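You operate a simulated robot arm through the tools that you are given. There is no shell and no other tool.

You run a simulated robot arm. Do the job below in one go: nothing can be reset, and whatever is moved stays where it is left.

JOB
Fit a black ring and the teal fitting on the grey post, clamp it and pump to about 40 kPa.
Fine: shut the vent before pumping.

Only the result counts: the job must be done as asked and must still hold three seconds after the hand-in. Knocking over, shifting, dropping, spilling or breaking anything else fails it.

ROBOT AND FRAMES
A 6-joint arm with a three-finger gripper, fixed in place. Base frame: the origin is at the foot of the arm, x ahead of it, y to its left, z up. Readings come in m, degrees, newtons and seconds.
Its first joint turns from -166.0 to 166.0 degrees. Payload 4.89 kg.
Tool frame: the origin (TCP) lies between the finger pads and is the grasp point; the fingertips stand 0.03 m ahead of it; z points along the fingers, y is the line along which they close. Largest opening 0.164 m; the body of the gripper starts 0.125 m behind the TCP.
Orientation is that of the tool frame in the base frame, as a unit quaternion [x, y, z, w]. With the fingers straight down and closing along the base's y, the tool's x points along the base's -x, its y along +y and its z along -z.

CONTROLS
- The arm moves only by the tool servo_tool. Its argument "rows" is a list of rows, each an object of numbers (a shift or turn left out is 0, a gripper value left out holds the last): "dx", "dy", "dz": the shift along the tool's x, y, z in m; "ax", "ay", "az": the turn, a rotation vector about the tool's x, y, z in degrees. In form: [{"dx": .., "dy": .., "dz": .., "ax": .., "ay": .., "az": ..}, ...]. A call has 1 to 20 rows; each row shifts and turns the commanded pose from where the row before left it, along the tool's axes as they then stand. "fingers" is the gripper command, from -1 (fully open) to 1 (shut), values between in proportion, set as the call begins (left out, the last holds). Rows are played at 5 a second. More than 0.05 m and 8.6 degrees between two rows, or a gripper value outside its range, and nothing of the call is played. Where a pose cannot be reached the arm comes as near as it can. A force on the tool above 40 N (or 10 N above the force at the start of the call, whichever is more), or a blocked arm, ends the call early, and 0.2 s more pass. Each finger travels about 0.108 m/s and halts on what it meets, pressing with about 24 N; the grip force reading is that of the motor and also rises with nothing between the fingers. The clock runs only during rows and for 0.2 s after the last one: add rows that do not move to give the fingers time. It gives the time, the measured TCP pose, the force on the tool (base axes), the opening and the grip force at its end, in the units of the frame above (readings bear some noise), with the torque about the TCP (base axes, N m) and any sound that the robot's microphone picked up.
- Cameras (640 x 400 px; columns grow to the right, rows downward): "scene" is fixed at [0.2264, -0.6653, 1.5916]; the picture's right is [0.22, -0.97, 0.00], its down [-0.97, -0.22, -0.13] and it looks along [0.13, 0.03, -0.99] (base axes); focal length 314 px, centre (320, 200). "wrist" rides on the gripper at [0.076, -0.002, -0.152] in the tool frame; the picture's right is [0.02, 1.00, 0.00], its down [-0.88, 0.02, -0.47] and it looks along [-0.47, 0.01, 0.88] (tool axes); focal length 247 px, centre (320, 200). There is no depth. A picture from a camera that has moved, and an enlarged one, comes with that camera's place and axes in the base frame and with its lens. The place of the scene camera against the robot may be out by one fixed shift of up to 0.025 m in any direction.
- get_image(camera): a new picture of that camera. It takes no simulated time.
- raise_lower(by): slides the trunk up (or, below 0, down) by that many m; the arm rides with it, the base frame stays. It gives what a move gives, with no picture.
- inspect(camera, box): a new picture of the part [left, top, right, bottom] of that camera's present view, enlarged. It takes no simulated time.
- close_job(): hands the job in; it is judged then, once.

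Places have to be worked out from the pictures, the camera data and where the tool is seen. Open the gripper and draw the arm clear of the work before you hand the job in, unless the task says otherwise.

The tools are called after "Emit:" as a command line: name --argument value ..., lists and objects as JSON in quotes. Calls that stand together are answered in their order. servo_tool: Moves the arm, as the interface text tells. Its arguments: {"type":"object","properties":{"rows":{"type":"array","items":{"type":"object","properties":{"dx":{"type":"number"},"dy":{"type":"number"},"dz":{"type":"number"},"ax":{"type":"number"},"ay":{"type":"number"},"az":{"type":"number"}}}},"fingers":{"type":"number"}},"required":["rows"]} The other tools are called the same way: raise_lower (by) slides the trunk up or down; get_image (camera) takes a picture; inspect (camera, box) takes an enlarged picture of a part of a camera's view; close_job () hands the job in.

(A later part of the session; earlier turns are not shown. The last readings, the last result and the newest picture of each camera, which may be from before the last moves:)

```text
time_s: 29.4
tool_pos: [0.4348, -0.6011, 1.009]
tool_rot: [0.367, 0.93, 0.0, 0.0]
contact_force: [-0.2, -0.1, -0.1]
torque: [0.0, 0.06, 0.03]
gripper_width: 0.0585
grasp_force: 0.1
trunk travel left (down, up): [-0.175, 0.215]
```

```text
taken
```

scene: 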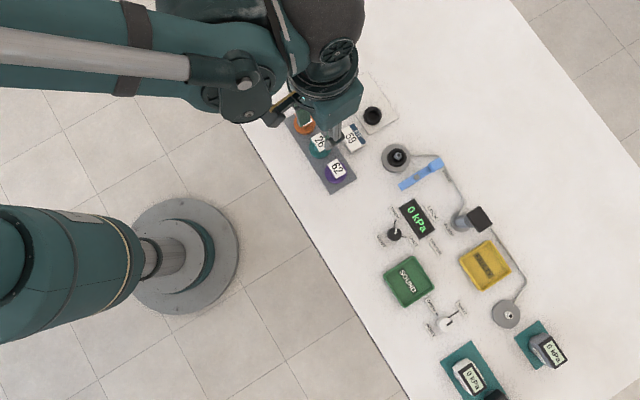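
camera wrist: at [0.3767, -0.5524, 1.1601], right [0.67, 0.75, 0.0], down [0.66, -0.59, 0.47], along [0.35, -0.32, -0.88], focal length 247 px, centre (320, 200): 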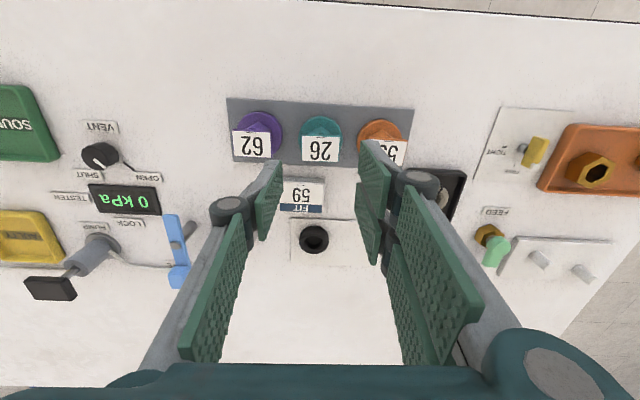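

The teal label sits right on the tool axis. I'll zoom to check centring and edge alignment.

Emit:
inspect --camera "wrist" --box '[270, 100, 370, 190]'

Emit:
inspect --camera "wrist" --box '[220, 90, 420, 190]'

```text
4.44 times, centred on (320, 145) of wrist
camera zoom: at [0.3767, -0.5524, 1.1601], right [0.67, 0.75, 0.0], down [0.66, -0.59, 0.47], along [0.35, -0.32, -0.88], focal length 1098 px, centre (320, 444)
```

zoom: 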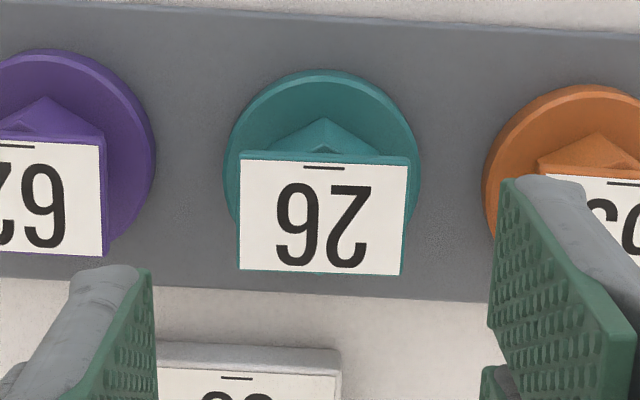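

```text
3.20 times, centred on (320, 140) of wrist
camera zoom: at [0.3767, -0.5524, 1.1601], right [0.67, 0.75, 0.0], down [0.66, -0.59, 0.47], along [0.35, -0.32, -0.88], focal length 790 px, centre (320, 392)
```

zoom: 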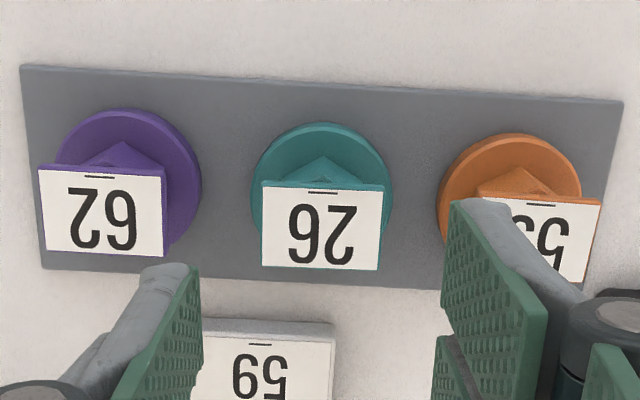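

Aligned within ~1 mm and ~1°. I narrow the opening to ~54 mm and descend so the tips reach below the plate but stay above the flange, between the neighbours.

Emit:
servo_tool --rows '[{"dx": 0.0014, "dz": 0.03}, {"dz": 0.025}, {"dz": 0.015}, {"dz": 0.01}, {"dz": 0.007}, {"dz": 0.005}, {"dz": 0}]' --fingers 0.34

Emit:
get_image --camera "wrist"

Emit:
inspect --camera "scene" --box '[280, 90, 380, 200]'

```text
time_s: 31.0
tool_pos: [0.4331, -0.5999, 0.9169]
tool_rot: [0.366, 0.931, 0.0, 0.0]
contact_force: [-0.5, -0.9, 0.2]
torque: [-0.02, -0.02, 0.0]
gripper_width: 0.0541
grasp_force: 0.0
trunk travel left (down, up): [-0.175, 0.215]
```

```text
taken
camera wrist: at [0.3749, -0.5501, 1.0688], right [0.67, 0.75, 0.0], down [0.66, -0.59, 0.47], along [0.35, -0.32, -0.88], focal length 247 px, centre (320, 200)
```

wrist: 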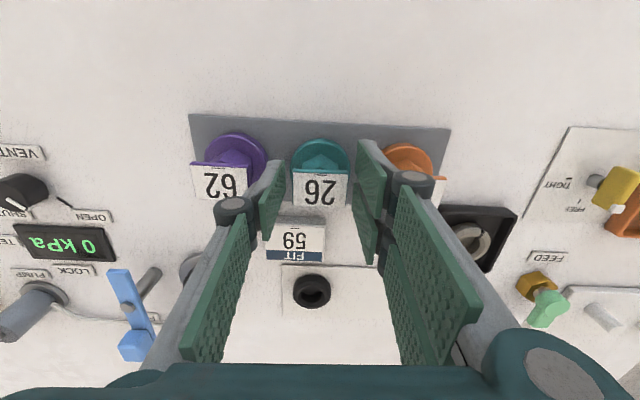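

```text
3.64 times, centred on (330, 145) of scene
camera zoom: at [0.2264, -0.6653, 1.5916], right [0.22, -0.97, 0.0], down [-0.97, -0.22, -0.13], along [0.13, 0.03, -0.99], focal length 1140 px, centre (284, 400)
```

zoom: 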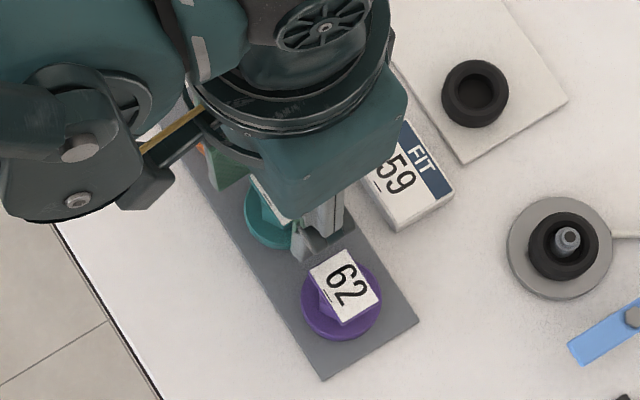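

The label plate lies centred between the pads with no contact so far. I close the fingers.

Emit:
servo_tool --rows '[{"dz": 0}, {"dz": 0}, {"dz": 0}, {"dz": 0}]' --fingers 1

Emit:
inspect --camera "wrist" --box '[240, 110, 400, 230]'

```text
time_s: 32.0
tool_pos: [0.4328, -0.601, 0.9177]
tool_rot: [0.367, 0.93, 0.0, 0.0]
contact_force: [0.7, 0.6, 0.2]
torque: [0.05, 0.03, -0.03]
gripper_width: 0.0386
grasp_force: 23.9
trunk travel left (down, up): [-0.175, 0.215]
```

```text
3.33 times, centred on (320, 170) of wrist
camera zoom: at [0.3748, -0.5501, 1.0689], right [0.67, 0.75, 0.0], down [0.66, -0.59, 0.47], along [0.35, -0.32, -0.88], focal length 823 px, centre (320, 300)
```

zoom: 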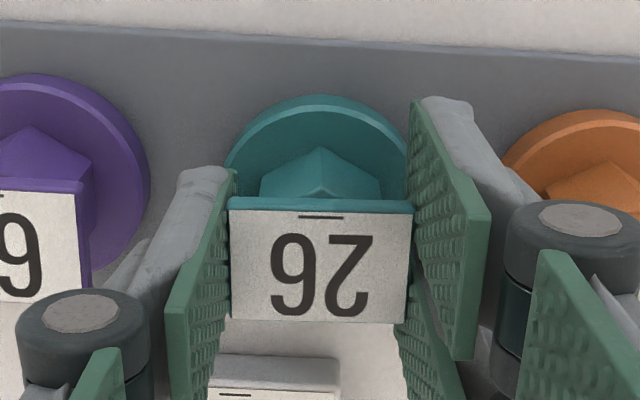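

Gripped at 38.6 mm. I'll lift it clear and carry it past the post by 30 mm so the camera can see the post tip (est. (0.4508, -0.7807, 0.895)) alongside the held fitting.

Emit:
servo_tool --rows '[{"dz": -0.01}, {"dz": -0.02}, {"dz": -0.03}, {"dz": -0.03}, {"dx": -0.0276, "dy": -0.01972}, {"dx": -0.0276, "dy": -0.01972}, {"dx": -0.0276, "dy": -0.01972}, {"dx": -0.0276, "dy": -0.01972}, {"dx": -0.0276, "dy": -0.01972}, {"dx": -0.0276, "dy": -0.01972}, {"dz": 0}, {"dz": 0}]'

Emit:
get_image --camera "wrist"

Emit:
inspect --camera "wrist" --box '[270, 80, 370, 220]'

Emit:
get_image --camera "scene"

```text
time_s: 34.6
tool_pos: [0.4729, -0.8, 1.012]
tool_rot: [0.367, 0.93, 0.0, 0.0]
contact_force: [0.1, -0.6, -0.9]
torque: [0.04, 0.01, -0.01]
gripper_width: 0.0382
grasp_force: 24.2
trunk travel left (down, up): [-0.175, 0.215]
```

```text
taken
camera wrist: at [0.4162, -0.7501, 1.1629], right [0.67, 0.75, 0.0], down [0.66, -0.59, 0.47], along [0.35, -0.31, -0.88], focal length 247 px, centre (320, 200)
```

wrist: 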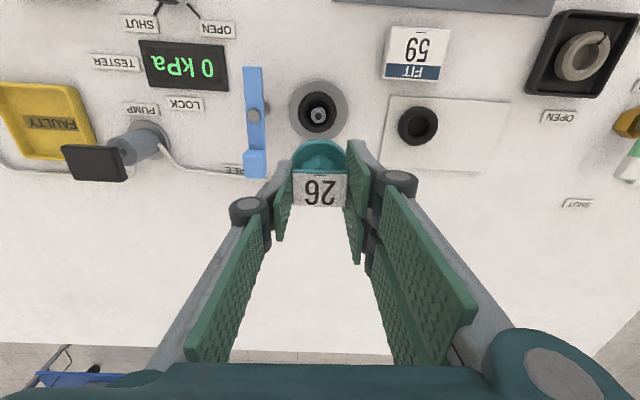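

```text
2.86 times, centred on (320, 150) of wrist
camera zoom: at [0.4162, -0.7501, 1.1629], right [0.67, 0.75, 0.0], down [0.66, -0.59, 0.47], along [0.35, -0.31, -0.88], focal length 706 px, centre (320, 343)
```

zoom: 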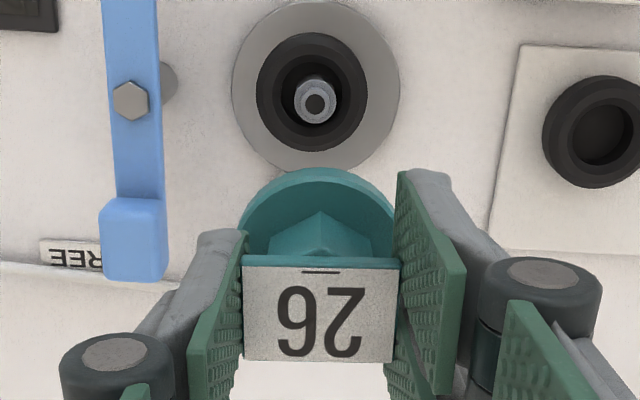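

```text
taken
```

scene: 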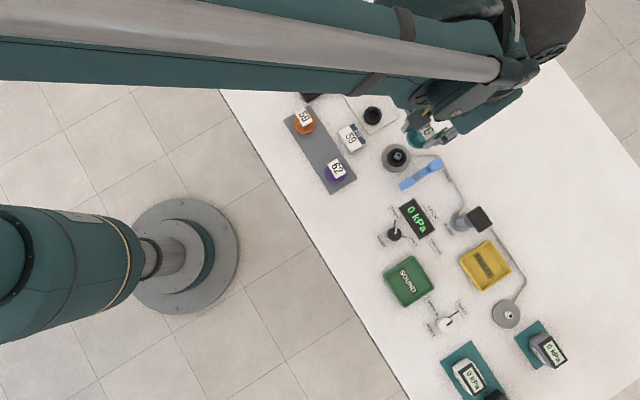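

In the tool frame the post is at (0.0326, -0.002) and the fitting axis at (0, -0.001). I shift back over the post and lower to just above the tip.

Emit:
servo_tool --rows '[{"dx": 0.0163, "dy": -0.0005}, {"dx": 0.0163, "dy": -0.0005}, {"dz": 0.02}, {"dz": 0.02}, {"dz": 0.012}, {"dz": 0}, {"dz": 0}]'

Emit:
inspect --camera "wrist" --box '[270, 80, 370, 220]'

Emit:
inspect --camera "scene" --box '[360, 120, 440, 200]'

```text
time_s: 36.2
tool_pos: [0.4479, -0.7786, 0.955]
tool_rot: [0.366, 0.931, 0.0, 0.0]
contact_force: [0.0, 0.1, -0.2]
torque: [0.0, 0.02, 0.0]
gripper_width: 0.0382
grasp_force: 23.7
trunk travel left (down, up): [-0.175, 0.215]
```

```text
2.86 times, centred on (320, 150) of wrist
camera zoom: at [0.3909, -0.7283, 1.1069], right [0.67, 0.75, 0.0], down [0.66, -0.59, 0.47], along [0.35, -0.31, -0.88], focal length 706 px, centre (320, 343)
```

zoom: 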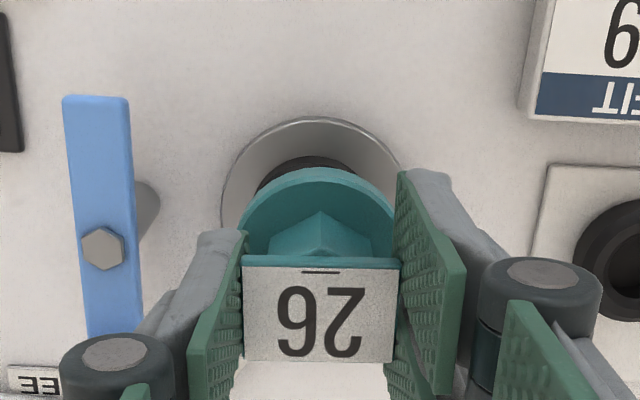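

```text
5.00 times, centred on (400, 160) of scene
camera zoom: at [0.2264, -0.6653, 1.5916], right [0.22, -0.97, 0.0], down [-0.97, -0.22, -0.13], along [0.13, 0.03, -0.99], focal length 1568 px, centre (-80, 400)
```

zoom: 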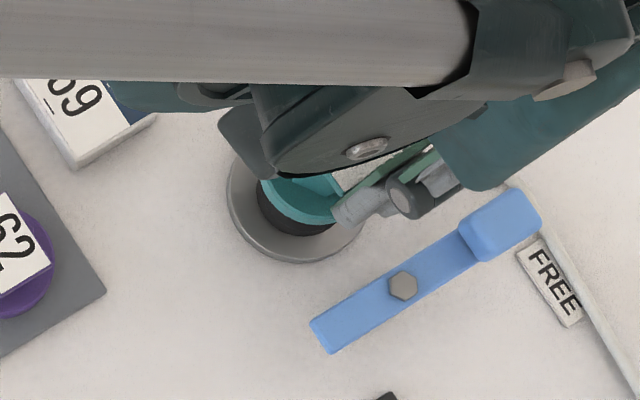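

Alignment looks within ~1 mm; I apply a −0.8 mm correction and lower gently in small steps, watching force.

Emit:
servo_tool --rows '[{"dx": -0.0008}, {"dz": 0.003}, {"dz": 0.003}, {"dz": 0.002}, {"dz": 0.002}, {"dz": 0}]'

```text
time_s: 37.6
tool_pos: [0.4489, -0.7788, 0.9457]
tool_rot: [0.367, 0.93, 0.0, -0.001]
contact_force: [0.1, 1.0, -0.9]
torque: [0.0, 0.05, 0.02]
gripper_width: 0.0385
grasp_force: 24.0
trunk travel left (down, up): [-0.175, 0.215]
```

At z≈0.9455 the flange bottom is already below the post tip with no force, so the post has entered the bore. Continuing in 1 mm steps to seat it on the ring.

Emit:
servo_tool --rows '[{"dz": 0.001}, {"dz": 0.001}, {"dz": 0.001}, {"dz": 0.001}, {"dz": 0}]'

```text
time_s: 38.8
tool_pos: [0.4486, -0.7779, 0.9419]
tool_rot: [0.366, 0.931, 0.0, 0.0]
contact_force: [0.3, 0.0, -0.2]
torque: [-0.02, 0.01, -0.01]
gripper_width: 0.0382
grasp_force: 24.3
trunk travel left (down, up): [-0.175, 0.215]
```

Still free; continuing.

Emit:
servo_tool --rows '[{"dz": 0.001}, {"dz": 0.001}, {"dz": 0.001}, {"dz": 0}]'

Emit:
inspect --camera "wrist" --box '[270, 80, 370, 220]'

Emit:
inspect --camera "scene" --box '[375, 140, 425, 190]'

```text
time_s: 39.8
tool_pos: [0.4486, -0.7787, 0.9394]
tool_rot: [0.367, 0.93, 0.0, 0.001]
contact_force: [-1.1, -0.3, -1.1]
torque: [0.01, 0.01, 0.03]
gripper_width: 0.0385
grasp_force: 23.2
trunk travel left (down, up): [-0.175, 0.215]
```

```text
2.86 times, centred on (320, 150) of wrist
camera zoom: at [0.3919, -0.7281, 1.091], right [0.67, 0.75, 0.0], down [0.66, -0.59, 0.47], along [0.35, -0.32, -0.88], focal length 706 px, centre (320, 343)
```

zoom: 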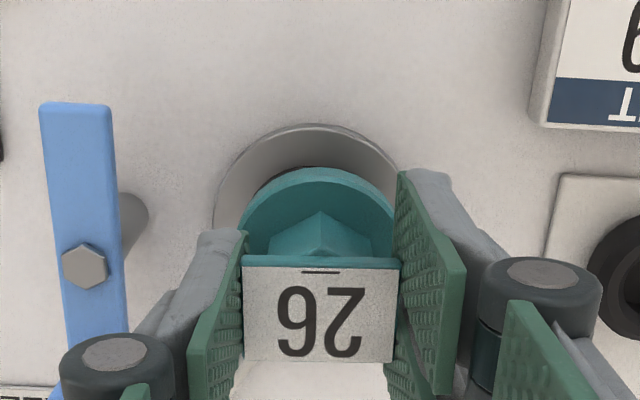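

```text
8.00 times, centred on (400, 165) of scene
camera zoom: at [0.2264, -0.6653, 1.5916], right [0.22, -0.97, 0.0], down [-0.97, -0.22, -0.13], along [0.13, 0.03, -0.99], focal length 2508 px, centre (-320, 480)
```

zoom: 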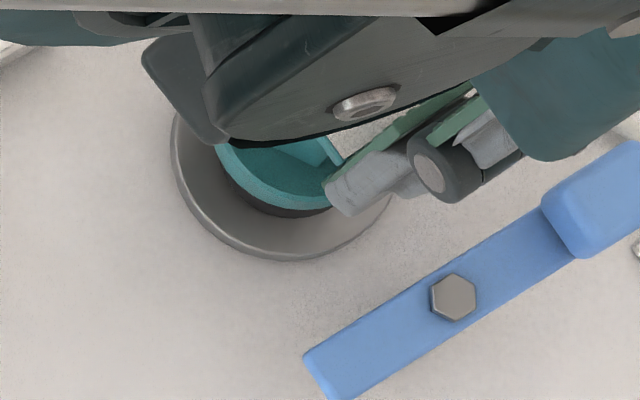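

The fitting is coming down concentrically over the ring. I continue with 1 mm steps until it contacts.

Emit:
servo_tool --rows '[{"dz": 0.001}, {"dz": 0.001}, {"dz": 0.001}, {"dz": 0}]'

```text
time_s: 40.8
tool_pos: [0.4494, -0.7793, 0.9364]
tool_rot: [0.366, 0.931, 0.0, 0.0]
contact_force: [0.6, 1.0, -0.4]
torque: [0.02, 0.01, 0.03]
gripper_width: 0.0386
grasp_force: 24.3
trunk travel left (down, up): [-0.175, 0.215]
```

Still no contact; a few more millimetres.

Emit:
servo_tool --rows '[{"dz": 0.001}, {"dz": 0.001}, {"dz": 0.001}, {"dz": 0}]'

```text
time_s: 41.8
tool_pos: [0.4495, -0.7787, 0.9322]
tool_rot: [0.367, 0.93, -0.001, 0.001]
contact_force: [3.1, -1.5, 20.5]
torque: [-0.09, -0.02, 0.01]
gripper_width: 0.0382
grasp_force: 24.0
trunk travel left (down, up): [-0.175, 0.215]
```

Contact at about 20 N: the fitting is seated on the ring. I ease off and open the fingers just enough to release.

Emit:
servo_tool --rows '[{"dz": -0.001}, {"dz": 0}]'

Emit:
servo_tool --rows '[{"dz": 0}, {"dz": 0}, {"dz": 0}]' --fingers 0.34

Emit:
inspect --camera "wrist" --box '[240, 80, 400, 240]'

```text
time_s: 42.4
tool_pos: [0.4492, -0.7785, 0.9323]
tool_rot: [0.366, 0.931, 0.0, 0.0]
contact_force: [0.0, 2.4, 4.3]
torque: [0.15, -0.04, 0.02]
gripper_width: 0.0381
grasp_force: 23.8
trunk travel left (down, up): [-0.175, 0.215]
```

```text
time_s: 43.2
tool_pos: [0.4492, -0.7794, 0.9334]
tool_rot: [0.366, 0.931, 0.0, 0.001]
contact_force: [0.1, 0.9, -0.3]
torque: [0.02, 0.01, 0.0]
gripper_width: 0.054
grasp_force: 0.1
trunk travel left (down, up): [-0.175, 0.215]
```

```text
2.50 times, centred on (320, 160) of wrist
camera zoom: at [0.3921, -0.7289, 1.0853], right [0.67, 0.75, 0.0], down [0.66, -0.59, 0.47], along [0.35, -0.32, -0.88], focal length 617 px, centre (320, 300)
```

zoom: 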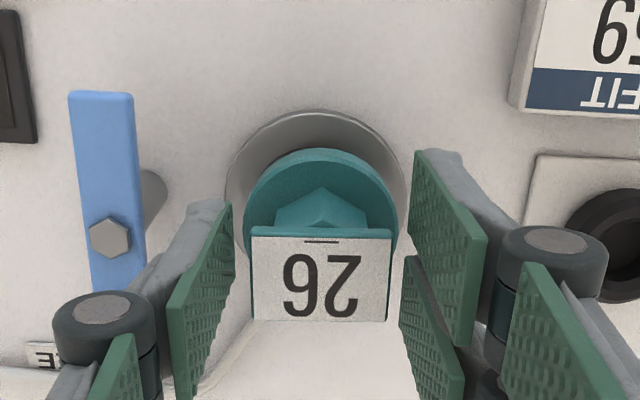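

Released cleanly and it stays upright. I raise the gripper straight up and inspect the stack.

Emit:
servo_tool --rows '[{"dz": -0.015}, {"dz": -0.025}, {"dz": -0.03}, {"dz": -0.03}, {"dz": 0}, {"dz": 0}]'

Emit:
get_image --camera "wrist"

Emit:
inspect --camera "wrist" --box '[240, 80, 360, 240]'

Emit:
inspect --camera "scene" --box '[370, 130, 450, 200]'

```text
time_s: 44.6
tool_pos: [0.4467, -0.7771, 1.0346]
tool_rot: [0.366, 0.931, 0.0, 0.0]
contact_force: [-0.9, -0.4, 1.4]
torque: [-0.01, -0.01, 0.01]
gripper_width: 0.0539
grasp_force: 0.1
trunk travel left (down, up): [-0.175, 0.215]
```

```text
taken
camera wrist: at [0.3906, -0.7267, 1.1864], right [0.67, 0.75, 0.0], down [0.66, -0.59, 0.47], along [0.35, -0.32, -0.88], focal length 247 px, centre (320, 200)
```

wrist: 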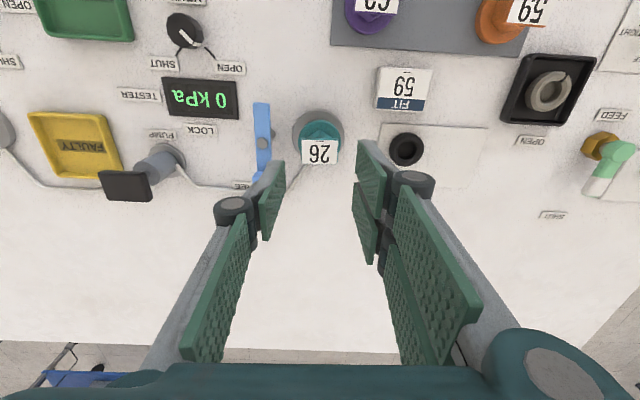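

```text
2.50 times, centred on (300, 160) of wrist
camera zoom: at [0.3906, -0.7267, 1.1864], right [0.67, 0.75, 0.0], down [0.66, -0.59, 0.47], along [0.35, -0.32, -0.88], focal length 617 px, centre (370, 300)
```

zoom: 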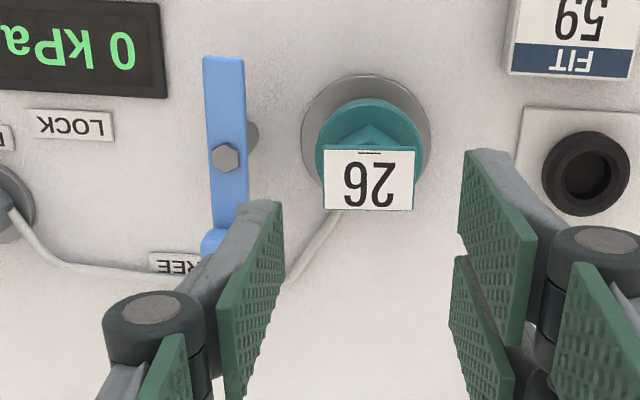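

```text
5.71 times, centred on (410, 165) of scene
camera zoom: at [0.2264, -0.6653, 1.5916], right [0.22, -0.97, 0.0], down [-0.97, -0.22, -0.13], along [0.13, 0.03, -0.99], focal length 1792 px, centre (-194, 400)
```

zoom: 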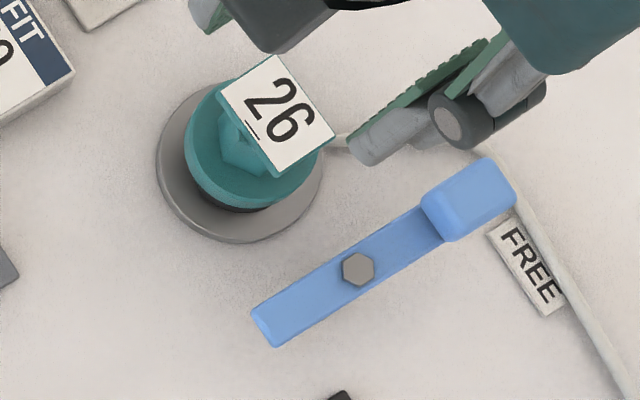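

Ring and teal fitting are stacked concentrically on the post. Next the clamp: pivot at ≈(0.403, -0.827), handle at azimuth −45° (FREE), LOCK direction ≈ −134.5° (90° clockwise from above). I move above the handle to look at it.

Emit:
servo_tool --rows '[{"dx": -0.0172, "dy": -0.0231}, {"dx": -0.0172, "dy": -0.0231}, {"dx": -0.0172, "dy": -0.0231}, {"dz": 0.02}, {"dz": 0}, {"dz": 0}]'

Emit:
get_image --camera "wrist"

Emit:
inspect --camera "wrist" --box '[270, 80, 370, 200]'

```text
time_s: 46.0
tool_pos: [0.4382, -0.8626, 1.0143]
tool_rot: [0.366, 0.931, 0.001, 0.0]
contact_force: [0.5, -0.6, 0.2]
torque: [0.0, 0.01, -0.02]
gripper_width: 0.0539
grasp_force: 0.1
trunk travel left (down, up): [-0.175, 0.215]
```

```text
taken
camera wrist: at [0.3824, -0.8132, 1.166], right [0.67, 0.75, 0.0], down [0.66, -0.59, 0.47], along [0.35, -0.31, -0.88], focal length 247 px, centre (320, 200)
```

wrist: 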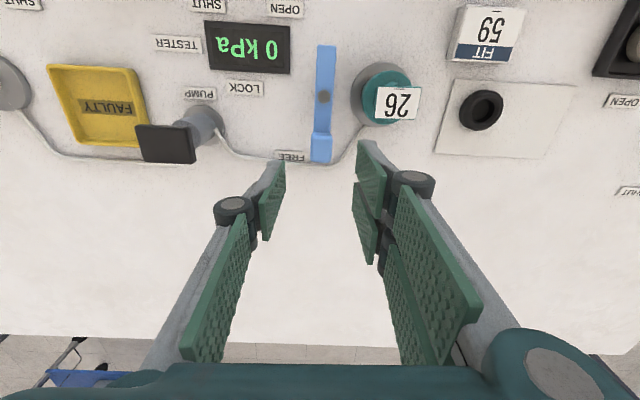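

```text
3.33 times, centred on (320, 140) of wrist
camera zoom: at [0.3824, -0.8132, 1.166], right [0.67, 0.75, 0.0], down [0.66, -0.59, 0.47], along [0.35, -0.31, -0.88], focal length 823 px, centre (320, 400)
```

zoom: 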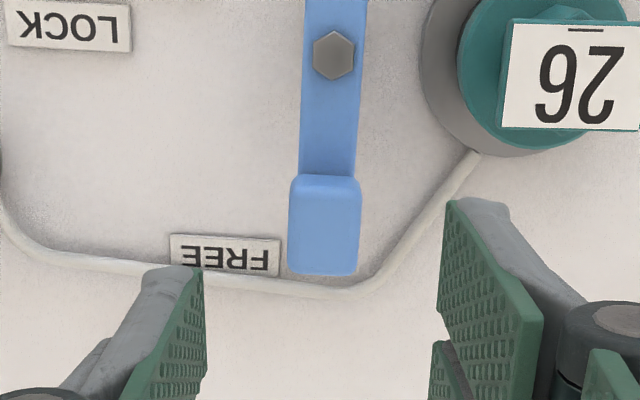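

The handle block (≈23 × 30 mm, top z≈0.913) is 3 mm off the tool axis, and the pivot is 48 mm inboard of it. I set a 46 mm opening, align with the lever, and descend to straddle the handle.

Emit:
servo_tool --rows '[{"dx": 0.0033, "dy": 0.0012, "az": 1.5}, {"dz": 0.03}, {"dz": 0.025}, {"dz": 0.015}, {"dz": 0.01}, {"dz": 0.007}, {"dz": 0}]' --fingers 0.44

Emit:
get_image --camera "wrist"

Emit:
inspect --camera "wrist" --box '[250, 100, 390, 240]'

```text
time_s: 47.6
tool_pos: [0.4395, -0.8607, 0.9273]
tool_rot: [0.379, 0.925, -0.001, 0.001]
contact_force: [0.0, -0.5, 0.3]
torque: [-0.01, 0.0, 0.02]
gripper_width: 0.0458
grasp_force: 0.1
trunk travel left (down, up): [-0.175, 0.215]
```

```text
taken
camera wrist: at [0.3832, -0.8095, 1.0786], right [0.69, 0.73, 0.0], down [0.64, -0.6, 0.47], along [0.35, -0.32, -0.88], focal length 247 px, centre (320, 200)
```

wrist: 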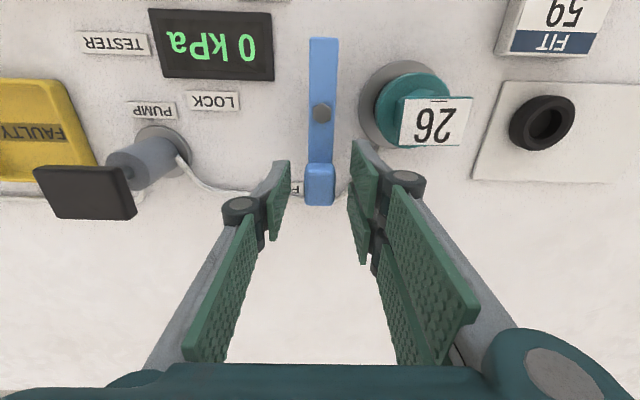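

```text
2.86 times, centred on (320, 170) of wrist
camera zoom: at [0.3832, -0.8095, 1.0786], right [0.69, 0.73, 0.0], down [0.64, -0.6, 0.47], along [0.35, -0.32, -0.88], focal length 706 px, centre (320, 286)
```

zoom: 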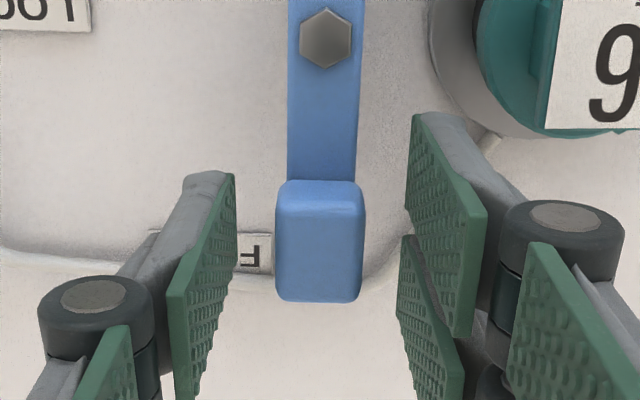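

The handle sits centred between the pads with the pivot 50 mm straight inboard (tool +x). I grip it, then swing it along the arc a first 30°.

Emit:
servo_tool --rows '[{"dz": 0}, {"dz": 0}, {"dz": 0}, {"dz": 0}]' --fingers 1

Emit:
servo_tool --rows '[{"dx": 0.00043, "dy": -0.00649, "az": 7.5}, {"dx": 0.00043, "dy": -0.00649, "az": 7.5}, {"dx": 0.00043, "dy": -0.00649, "az": 7.5}, {"dx": 0.00043, "dy": -0.00649, "az": 7.5}, {"dz": 0}]'

Emit:
get_image --camera "wrist"

Emit:
get_image --camera "scene"

```text
time_s: 48.6
tool_pos: [0.4388, -0.8618, 0.9272]
tool_rot: [0.378, 0.926, 0.0, -0.001]
contact_force: [-1.8, 0.7, -2.6]
torque: [0.0, 0.01, -0.49]
gripper_width: 0.0214
grasp_force: 45.2
trunk travel left (down, up): [-0.175, 0.215]
```

```text
time_s: 49.8
tool_pos: [0.4165, -0.8733, 0.9262]
tool_rot: [0.606, 0.795, 0.0, 0.001]
contact_force: [11.9, -24.8, 11.3]
torque: [-0.7, -0.26, -0.22]
gripper_width: 0.0213
grasp_force: 45.2
trunk travel left (down, up): [-0.175, 0.215]
```

```text
taken
camera wrist: at [0.395, -0.8012, 1.0785], right [0.96, 0.29, 0.0], down [0.25, -0.84, 0.47], along [0.14, -0.45, -0.88], focal length 247 px, centre (320, 200)
```

wrist: 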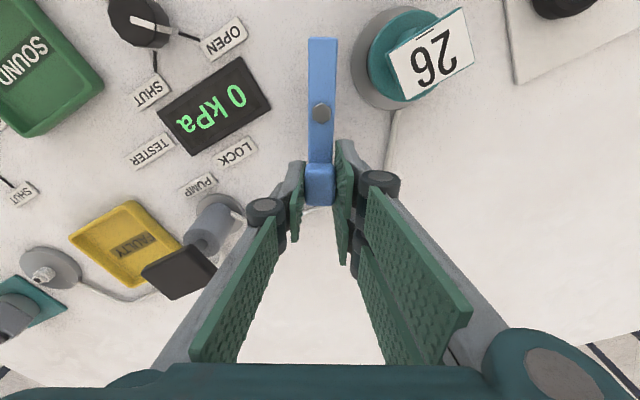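

```text
taken
```

scene: 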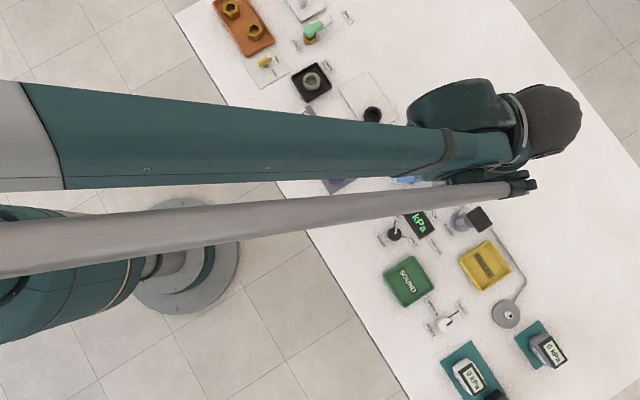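

The lever swings (30° done), but there's ~27 N pushing outward – my arc is a bit too tight. I relieve it by 1 mm outward and check the force.

Emit:
servo_tool --rows '[{"dx": -0.0012, "dz": -0.0005}, {"dz": 0}]'

```text
time_s: 50.4
tool_pos: [0.4177, -0.8741, 0.9268]
tool_rot: [0.605, 0.796, 0.0, -0.001]
contact_force: [7.4, -1.1, -0.4]
torque: [-0.11, -0.22, -0.32]
gripper_width: 0.0213
grasp_force: 45.2
trunk travel left (down, up): [-0.175, 0.215]
```

The load fell to a ~7 N drag. With the pivot re-estimated at tool (0.0503, -0.0022), I continue another 30°.

Emit:
servo_tool --rows '[{"dx": 0.00014, "dy": -0.00659, "az": 7.5}, {"dx": 0.00014, "dy": -0.00659, "az": 7.5}, {"dx": 0.00014, "dy": -0.00659, "az": 7.5}, {"dx": 0.00014, "dy": -0.00659, "az": 7.5}, {"dz": 0}]'

```text
time_s: 51.6
tool_pos: [0.3908, -0.8767, 0.9274]
tool_rot: [0.791, 0.612, 0.001, 0.0]
contact_force: [15.5, 34.3, -13.2]
torque: [0.75, -0.36, -0.32]
gripper_width: 0.0213
grasp_force: 45.0
trunk travel left (down, up): [-0.175, 0.215]
```

Now it pulls inward by ~36 N, so the arc was too wide this time; I correct inward.

Emit:
servo_tool --rows '[{"dx": 0.0008, "dz": 0.0003}, {"dx": 0.0008, "dz": 0.0003}, {"dz": 0}]'

Emit:
get_image --camera "wrist"

```text
time_s: 52.4
tool_pos: [0.3899, -0.8769, 0.9265]
tool_rot: [0.79, 0.613, -0.001, 0.001]
contact_force: [13.9, -4.4, 14.0]
torque: [-0.02, -0.4, -0.72]
gripper_width: 0.0213
grasp_force: 44.8
trunk travel left (down, up): [-0.175, 0.215]
```

```text
taken
camera wrist: at [0.4083, -0.8018, 1.079], right [0.97, -0.23, 0.0], down [-0.2, -0.86, 0.48], along [-0.11, -0.46, -0.88], focal length 247 px, centre (320, 200)
```

wrist: 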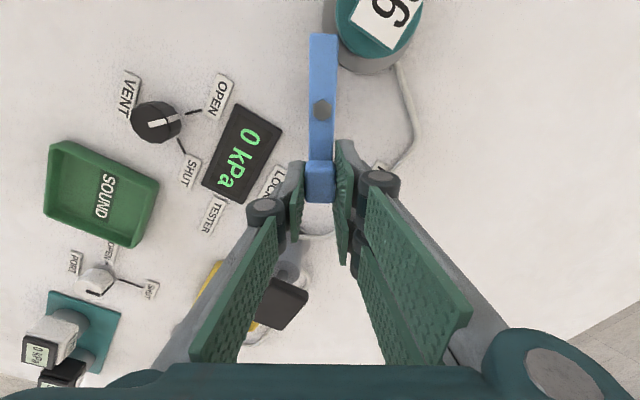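

Radial load is gone; about 60° done. I'll zoom on the lever's tail versus the fitting flange before the final 30°.

Emit:
inspect --camera "wrist" --box '[280, 0, 440, 130]'

```text
3.08 times, centred on (360, 65) of wrist
camera zoom: at [0.4083, -0.8018, 1.079], right [0.97, -0.23, 0.0], down [-0.2, -0.86, 0.48], along [-0.11, -0.46, -0.88], focal length 760 px, centre (197, 615)
```

zoom: 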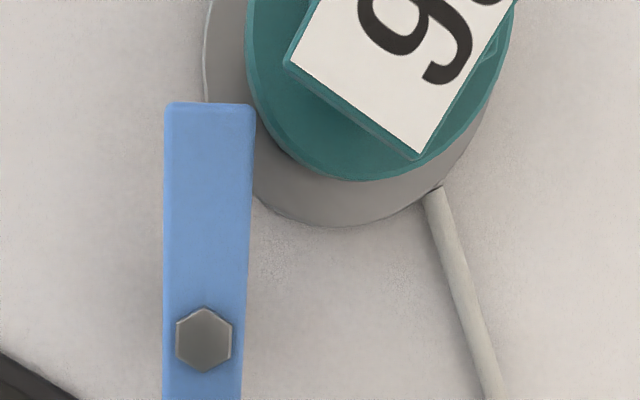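

The tail should swing over the flange edge. I continue in 15° increments, watching the force.

Emit:
servo_tool --rows '[{"dx": 0.00033, "dy": -0.00659, "dz": -0.0004, "az": 7.5}, {"dx": 0.00033, "dy": -0.00659, "az": 7.5}, {"dz": 0}]'

Emit:
inspect --camera "wrist" --box '[270, 0, 430, 130]'

```text
time_s: 53.2
tool_pos: [0.3784, -0.8704, 0.9269]
tool_rot: [0.864, 0.503, -0.001, -0.001]
contact_force: [8.4, -13.7, 5.8]
torque: [-0.65, 0.04, -0.72]
gripper_width: 0.0211
grasp_force: 44.9
trunk travel left (down, up): [-0.175, 0.215]
```

```text
3.08 times, centred on (350, 65) of wrist
camera zoom: at [0.4144, -0.8041, 1.0791], right [0.88, -0.47, 0.0], down [-0.42, -0.78, 0.47], along [-0.22, -0.42, -0.88], focal length 760 px, centre (228, 615)
```

zoom: 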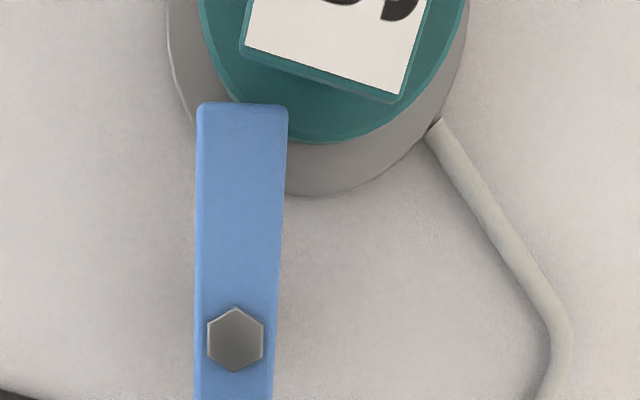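

The tail is now over the flange. Another 15° should bring it to LOCK, pointing at the post.

Emit:
servo_tool --rows '[{"dx": 0.0001, "dy": -0.00659, "dz": -0.0002, "az": 7.5}, {"dx": 0.0002, "dy": -0.00659, "az": 7.5}, {"dz": 0}]'

Emit:
get_image --camera "wrist"

Emit:
inspect --camera "wrist" --box '[250, 0, 410, 130]'

```text
time_s: 54.0
tool_pos: [0.3681, -0.863, 0.9279]
tool_rot: [0.923, 0.386, 0.0, 0.001]
contact_force: [5.2, -8.6, 3.8]
torque: [-0.24, -0.09, -0.46]
gripper_width: 0.0214
grasp_force: 44.9
trunk travel left (down, up): [-0.175, 0.215]
```

```text
taken
camera wrist: at [0.42, -0.8078, 1.0791], right [0.73, -0.69, 0.0], down [-0.6, -0.64, 0.47], along [-0.32, -0.34, -0.88], focal length 247 px, centre (320, 200)
```

wrist: 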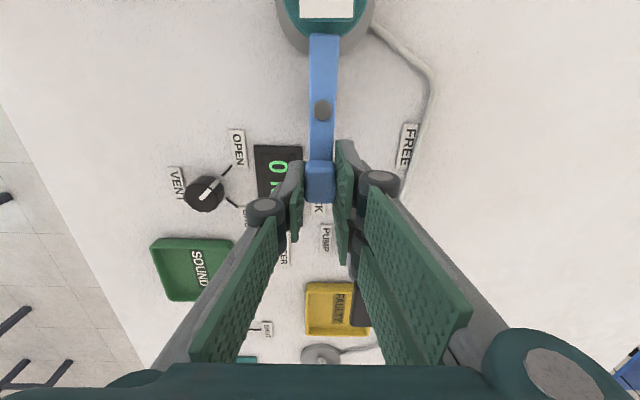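

```text
3.08 times, centred on (330, 65) of wrist
camera zoom: at [0.42, -0.8078, 1.0791], right [0.73, -0.69, 0.0], down [-0.6, -0.64, 0.47], along [-0.32, -0.34, -0.88], focal length 760 px, centre (289, 615)
```

zoom: 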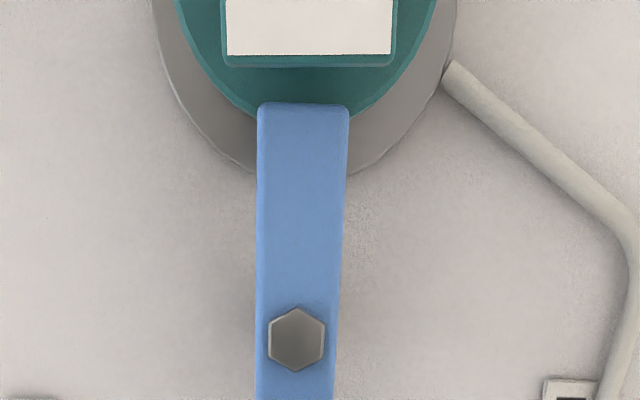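

The lever now points at the post with its tail over the flange, handle at −134.6° (the LOCK mark). I nudge it 2° further to feel for the end stop.

Emit:
servo_tool --rows '[{"dx": 3e-05, "dy": -0.00088, "az": 1.0}, {"dx": 3e-05, "dy": -0.00088, "az": 1.0}, {"dz": 0}]'

```text
time_s: 54.8
tool_pos: [0.3677, -0.8623, 0.928]
tool_rot: [0.929, 0.371, 0.0, 0.001]
contact_force: [17.8, -9.1, 13.1]
torque: [-0.19, -0.52, 0.86]
gripper_width: 0.0213
grasp_force: 45.3
trunk travel left (down, up): [-0.175, 0.215]
```

Resistance rose and the torque reversed: it's at the end stop. I open the fingers and lift away, then verify it stays locked.

Emit:
servo_tool --rows '[{"dz": 0}, {"dz": 0}, {"dz": 0}]' --fingers 0.44

Emit:
servo_tool --rows '[{"dz": -0.02}, {"dz": -0.03}, {"dz": -0.03}, {"dz": -0.03}, {"dz": 0}, {"dz": 0}]'

Emit:
get_image --camera "wrist"

Emit:
get_image --camera "scene"

```text
time_s: 55.6
tool_pos: [0.3664, -0.862, 0.9272]
tool_rot: [0.929, 0.37, -0.001, 0.0]
contact_force: [0.1, 0.1, -0.4]
torque: [-0.04, -0.05, 0.0]
gripper_width: 0.0458
grasp_force: 0.1
trunk travel left (down, up): [-0.175, 0.215]
```

```text
time_s: 57.0
tool_pos: [0.366, -0.8648, 1.0388]
tool_rot: [0.929, 0.371, 0.0, -0.001]
contact_force: [-0.3, 0.6, 0.2]
torque: [-0.02, -0.03, 0.04]
gripper_width: 0.0459
grasp_force: 0.1
trunk travel left (down, up): [-0.175, 0.215]
```

```text
taken
camera wrist: at [0.4199, -0.811, 1.1896], right [0.7, -0.71, 0.0], down [-0.63, -0.62, 0.47], along [-0.34, -0.33, -0.88], focal length 247 px, centre (320, 200)
```

wrist: 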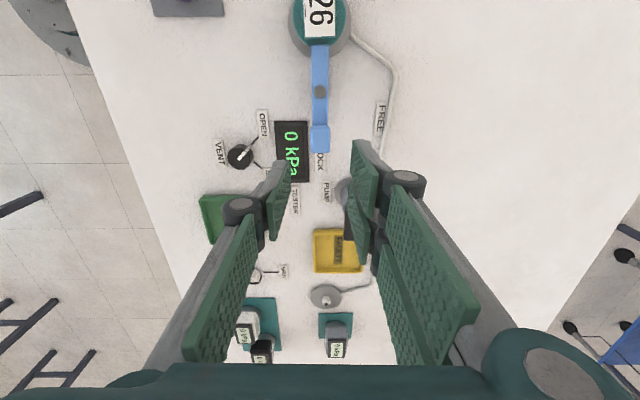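

```text
taken
```

scene: 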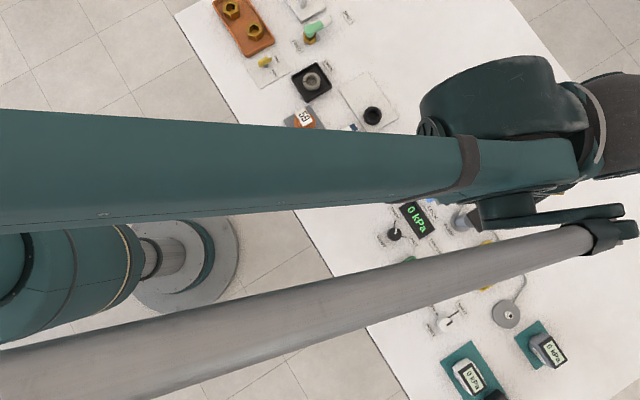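

The lever stays locked. Now the vent knob: I'll zoom on it to get its pointer direction, marks and size.

Emit:
inspect --camera "wrist" --box '[200, 100, 320, 200]'

Emit:
inspect --camera "scene" --box '[370, 195, 450, 265]'

```text
4.00 times, centred on (260, 150) of wrist
camera zoom: at [0.4199, -0.811, 1.1896], right [0.7, -0.71, 0.0], down [-0.63, -0.62, 0.47], along [-0.34, -0.33, -0.88], focal length 988 px, centre (560, 400)
```

zoom: 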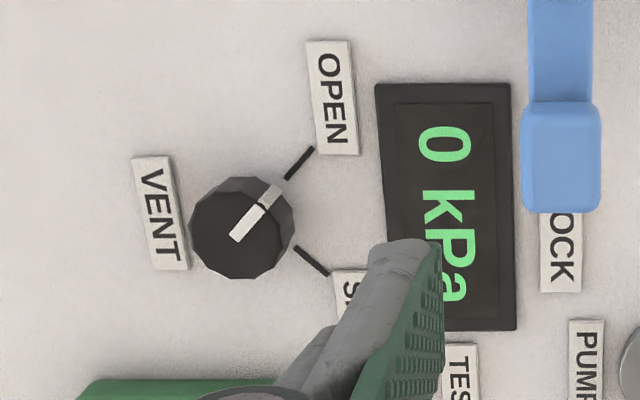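

```text
5.71 times, centred on (410, 230) of scene
camera zoom: at [0.2264, -0.6653, 1.5916], right [0.22, -0.97, 0.0], down [-0.97, -0.22, -0.13], along [0.13, 0.03, -0.99], focal length 1792 px, centre (-194, 29)
```

zoom: 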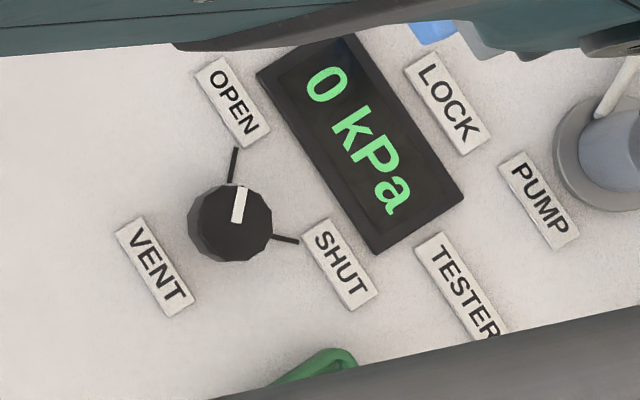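

The vent knob is at ≈(0.272, -0.8085), pointer at OPEN; SHUT is ~90° clockwise. I'll turn the tool to yaw ≈ −30° (so the wider finger side sweeps over free bench) and go above the knob.

Emit:
servo_tool --rows '[{"az": -8.3}, {"az": -8.3}, {"az": -8.3}, {"az": -8.3}, {"az": -8.3}, {"az": -8.3}, {"az": -8.3}, {"az": -8.3}, {"az": -8.3}, {"az": -8.3}, {"az": -8.3}, {"az": -8.3}, {"az": -8.3}, {"az": -8.3}, {"az": -8.3}, {"az": -8.3}, {"az": -8.3}, {"az": -8.3}, {"az": -8.3}, {"az": -8.3}]'

Emit:
servo_tool --rows '[{"dx": 0.0178, "dy": 0.032}, {"dx": 0.0178, "dy": 0.032}, {"dx": 0.0178, "dy": 0.032}, {"dz": 0.03}, {"dz": 0}, {"dz": 0}]'

Emit:
get_image --camera "wrist"

Emit:
get_image --camera "scene"

```text
time_s: 61.2
tool_pos: [0.3655, -0.862, 1.0373]
tool_rot: [-0.256, 0.967, 0.0, 0.0]
contact_force: [-0.3, -0.4, 0.1]
torque: [-0.02, -0.01, 0.0]
gripper_width: 0.0461
grasp_force: 0.1
trunk travel left (down, up): [-0.175, 0.215]
```

```text
time_s: 62.6
tool_pos: [0.2729, -0.8045, 1.0062]
tool_rot: [-0.254, 0.967, -0.001, 0.0]
contact_force: [0.3, -0.1, 0.4]
torque: [0.06, -0.01, 0.02]
gripper_width: 0.0458
grasp_force: 0.0
trunk travel left (down, up): [-0.175, 0.215]
```

```text
taken
camera wrist: at [0.2063, -0.8451, 1.1585], right [-0.51, 0.86, 0.0], down [0.76, 0.45, 0.47], along [0.41, 0.24, -0.88], focal length 247 px, centre (320, 200)
```

wrist: 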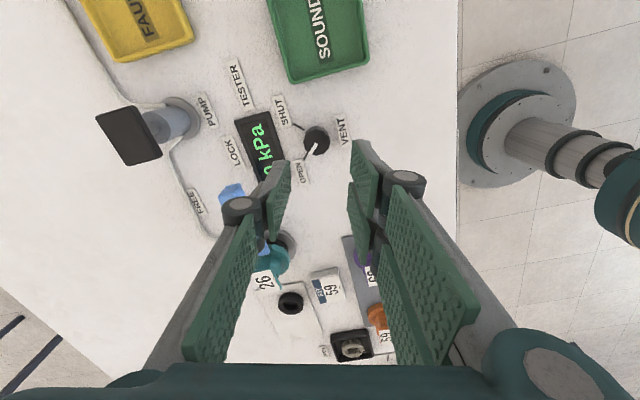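

```text
taken
```

scene: 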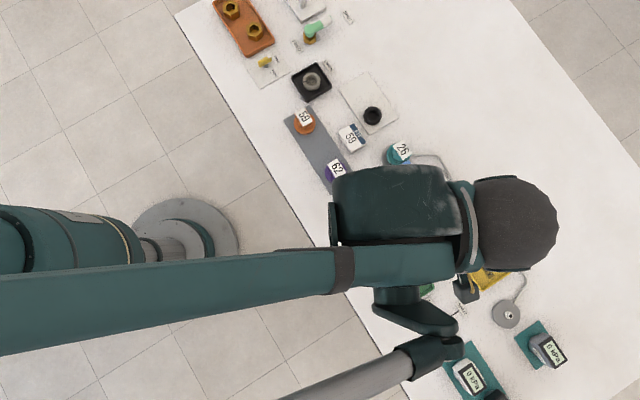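

The knob is near the tool axis. I'll zoom for its exact centre and the pointer direction.

Emit:
inspect --camera "wrist" --box '[260, 80, 380, 200]'

```text
3.33 times, centred on (320, 140) of wrist
camera zoom: at [0.2063, -0.8451, 1.1585], right [-0.51, 0.86, 0.0], down [0.76, 0.45, 0.47], along [0.41, 0.24, -0.88], focal length 823 px, centre (320, 400)
```

zoom: 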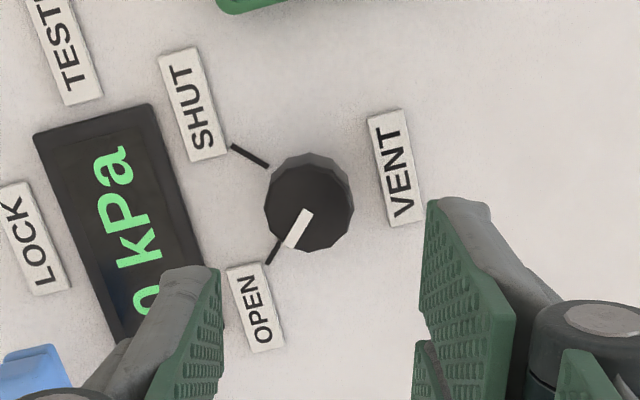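

Knob top is at ≈(0.273, -0.809, 0.878), diameter ≈31 mm, 4 mm off-axis. I centre, descend so the tips straddle the upper 12 mm, and check.

Emit:
servo_tool --rows '[{"dx": 0.0003, "dy": -0.004, "dz": 0.03}, {"dz": 0.03}, {"dz": 0.025}, {"dz": 0.015}, {"dz": 0.01}, {"dz": 0}]'

Emit:
inspect --camera "wrist" --box '[240, 100, 400, 240]'

```text
time_s: 64.0
tool_pos: [0.2747, -0.8077, 0.8953]
tool_rot: [-0.254, 0.967, 0.001, 0.0]
contact_force: [-0.3, -0.1, 0.2]
torque: [0.0, -0.01, -0.02]
gripper_width: 0.0457
grasp_force: 0.1
trunk travel left (down, up): [-0.175, 0.215]
```

```text
2.86 times, centred on (320, 170) of wrist
camera zoom: at [0.2091, -0.8477, 1.0468], right [-0.51, 0.86, 0.0], down [0.76, 0.45, 0.47], along [0.41, 0.24, -0.88], focal length 706 px, centre (320, 286)
```

zoom: 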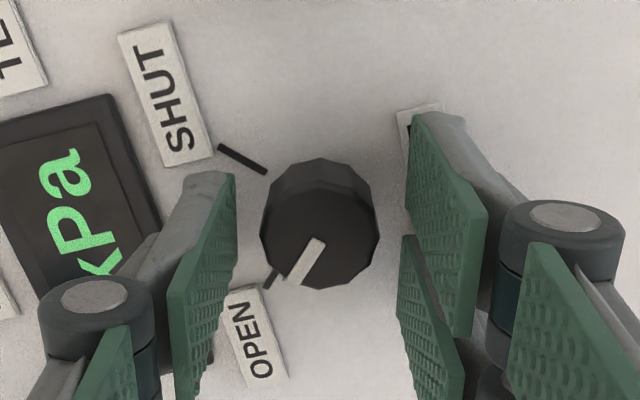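

The knob is centred between the pads. I close on it, then rotate clockwise toward SHUT.

Emit:
servo_tool --rows '[{"dz": 0}, {"dz": 0}, {"dz": 0}, {"dz": 0}]' --fingers 1

Emit:
servo_tool --rows '[{"az": 6}, {"az": 6}, {"az": 6}, {"az": 6}, {"az": 6}, {"dz": 0}]'

Emit:
inspect --camera "wrist" --box '[240, 100, 400, 240]'

```text
time_s: 65.0
tool_pos: [0.276, -0.8077, 0.8949]
tool_rot: [-0.255, 0.967, 0.0, 0.0]
contact_force: [3.6, -7.0, 2.0]
torque: [-0.17, -0.09, 0.01]
gripper_width: 0.0289
grasp_force: 45.3
trunk travel left (down, up): [-0.175, 0.215]
```

```text
time_s: 66.4
tool_pos: [0.2752, -0.8094, 0.8963]
tool_rot: [0.004, 1.0, 0.0, 0.0]
contact_force: [15.5, -6.5, -25.7]
torque: [-0.06, -0.48, 0.02]
gripper_width: 0.0292
grasp_force: 45.3
trunk travel left (down, up): [-0.175, 0.215]
```

```text
2.86 times, centred on (320, 170) of wrist
camera zoom: at [0.1983, -0.8115, 1.0474], right [-0.01, 1.0, 0.0], down [0.88, 0.01, 0.47], along [0.47, 0.01, -0.88], focal length 706 px, centre (320, 286)
```

zoom: 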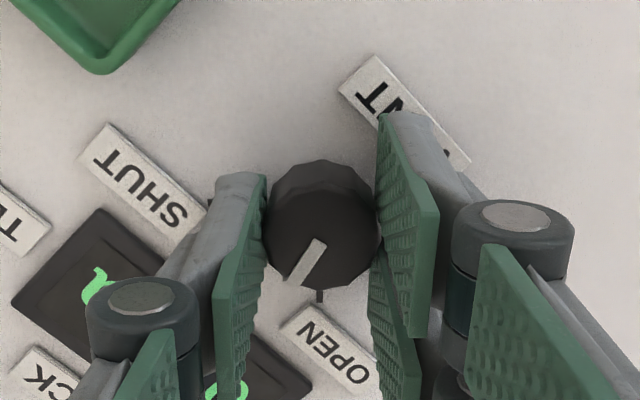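

The knob turns with the gripper (30° so far); some side load built up from small centre offset. I relieve it and continue another 30°.

Emit:
servo_tool --rows '[{"dx": -0.0006, "dy": -0.0003, "dz": 0.001}, {"dz": 0}]'

Emit:
servo_tool --rows '[{"az": 6}, {"az": 6}, {"az": 6}, {"dz": 0}]'

```text
time_s: 67.0
tool_pos: [0.2746, -0.8097, 0.8951]
tool_rot: [0.004, 1.0, 0.0, 0.0]
contact_force: [12.6, -4.7, 0.7]
torque: [-0.01, -0.19, 0.04]
gripper_width: 0.0288
grasp_force: 44.2
trunk travel left (down, up): [-0.175, 0.215]
```

```text
time_s: 68.0
tool_pos: [0.2738, -0.8112, 0.8955]
tool_rot: [0.161, 0.987, 0.001, 0.0]
contact_force: [3.1, -34.3, 11.0]
torque: [-1.12, -0.13, 0.09]
gripper_width: 0.0289
grasp_force: 45.1
trunk travel left (down, up): [-0.175, 0.215]
```

Side load again (34 N along the finger axis), so the knob centre is ~1.5 mm off; I shift to relieve it.

Emit:
servo_tool --rows '[{"dx": -0.0003, "dy": -0.0008, "dz": -0.0003}, {"dx": -0.0003, "dy": -0.0008, "dz": -0.0002}, {"dz": 0}]'

Emit:
inspect --camera "wrist" --box '[240, 100, 400, 240]'

```text
time_s: 68.8
tool_pos: [0.2742, -0.8099, 0.896]
tool_rot: [0.161, 0.987, 0.001, 0.0]
contact_force: [5.2, -16.0, -4.3]
torque: [-0.38, -0.2, 0.0]
gripper_width: 0.0288
grasp_force: 44.6
trunk travel left (down, up): [-0.175, 0.215]
```

```text
2.86 times, centred on (320, 170) of wrist
camera zoom: at [0.2009, -0.7886, 1.0473], right [0.3, 0.96, 0.0], down [0.84, -0.26, 0.47], along [0.45, -0.14, -0.88], focal length 706 px, centre (320, 286)
```

zoom: 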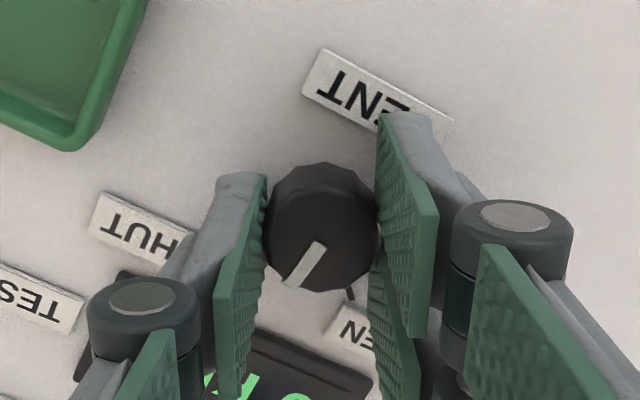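

Pointer has turned 48° with the tool. I trim a bit more and continue rotating 18°.

Emit:
servo_tool --rows '[{"dx": -0.0003, "dy": -0.0007}, {"az": 6}, {"az": 6}, {"az": 6}, {"dz": 0}]'

```text
time_s: 70.1
tool_pos: [0.2742, -0.8115, 0.8963]
tool_rot: [0.314, 0.949, 0.001, 0.0]
contact_force: [-4.9, 1.5, -9.5]
torque: [-0.15, 0.11, 0.02]
gripper_width: 0.0284
grasp_force: 44.4
trunk travel left (down, up): [-0.175, 0.215]
stopped in row 5: the force on the tool passed its limit at 42 N (the readings are from after the stop); the commanded pose is now the measured one
```

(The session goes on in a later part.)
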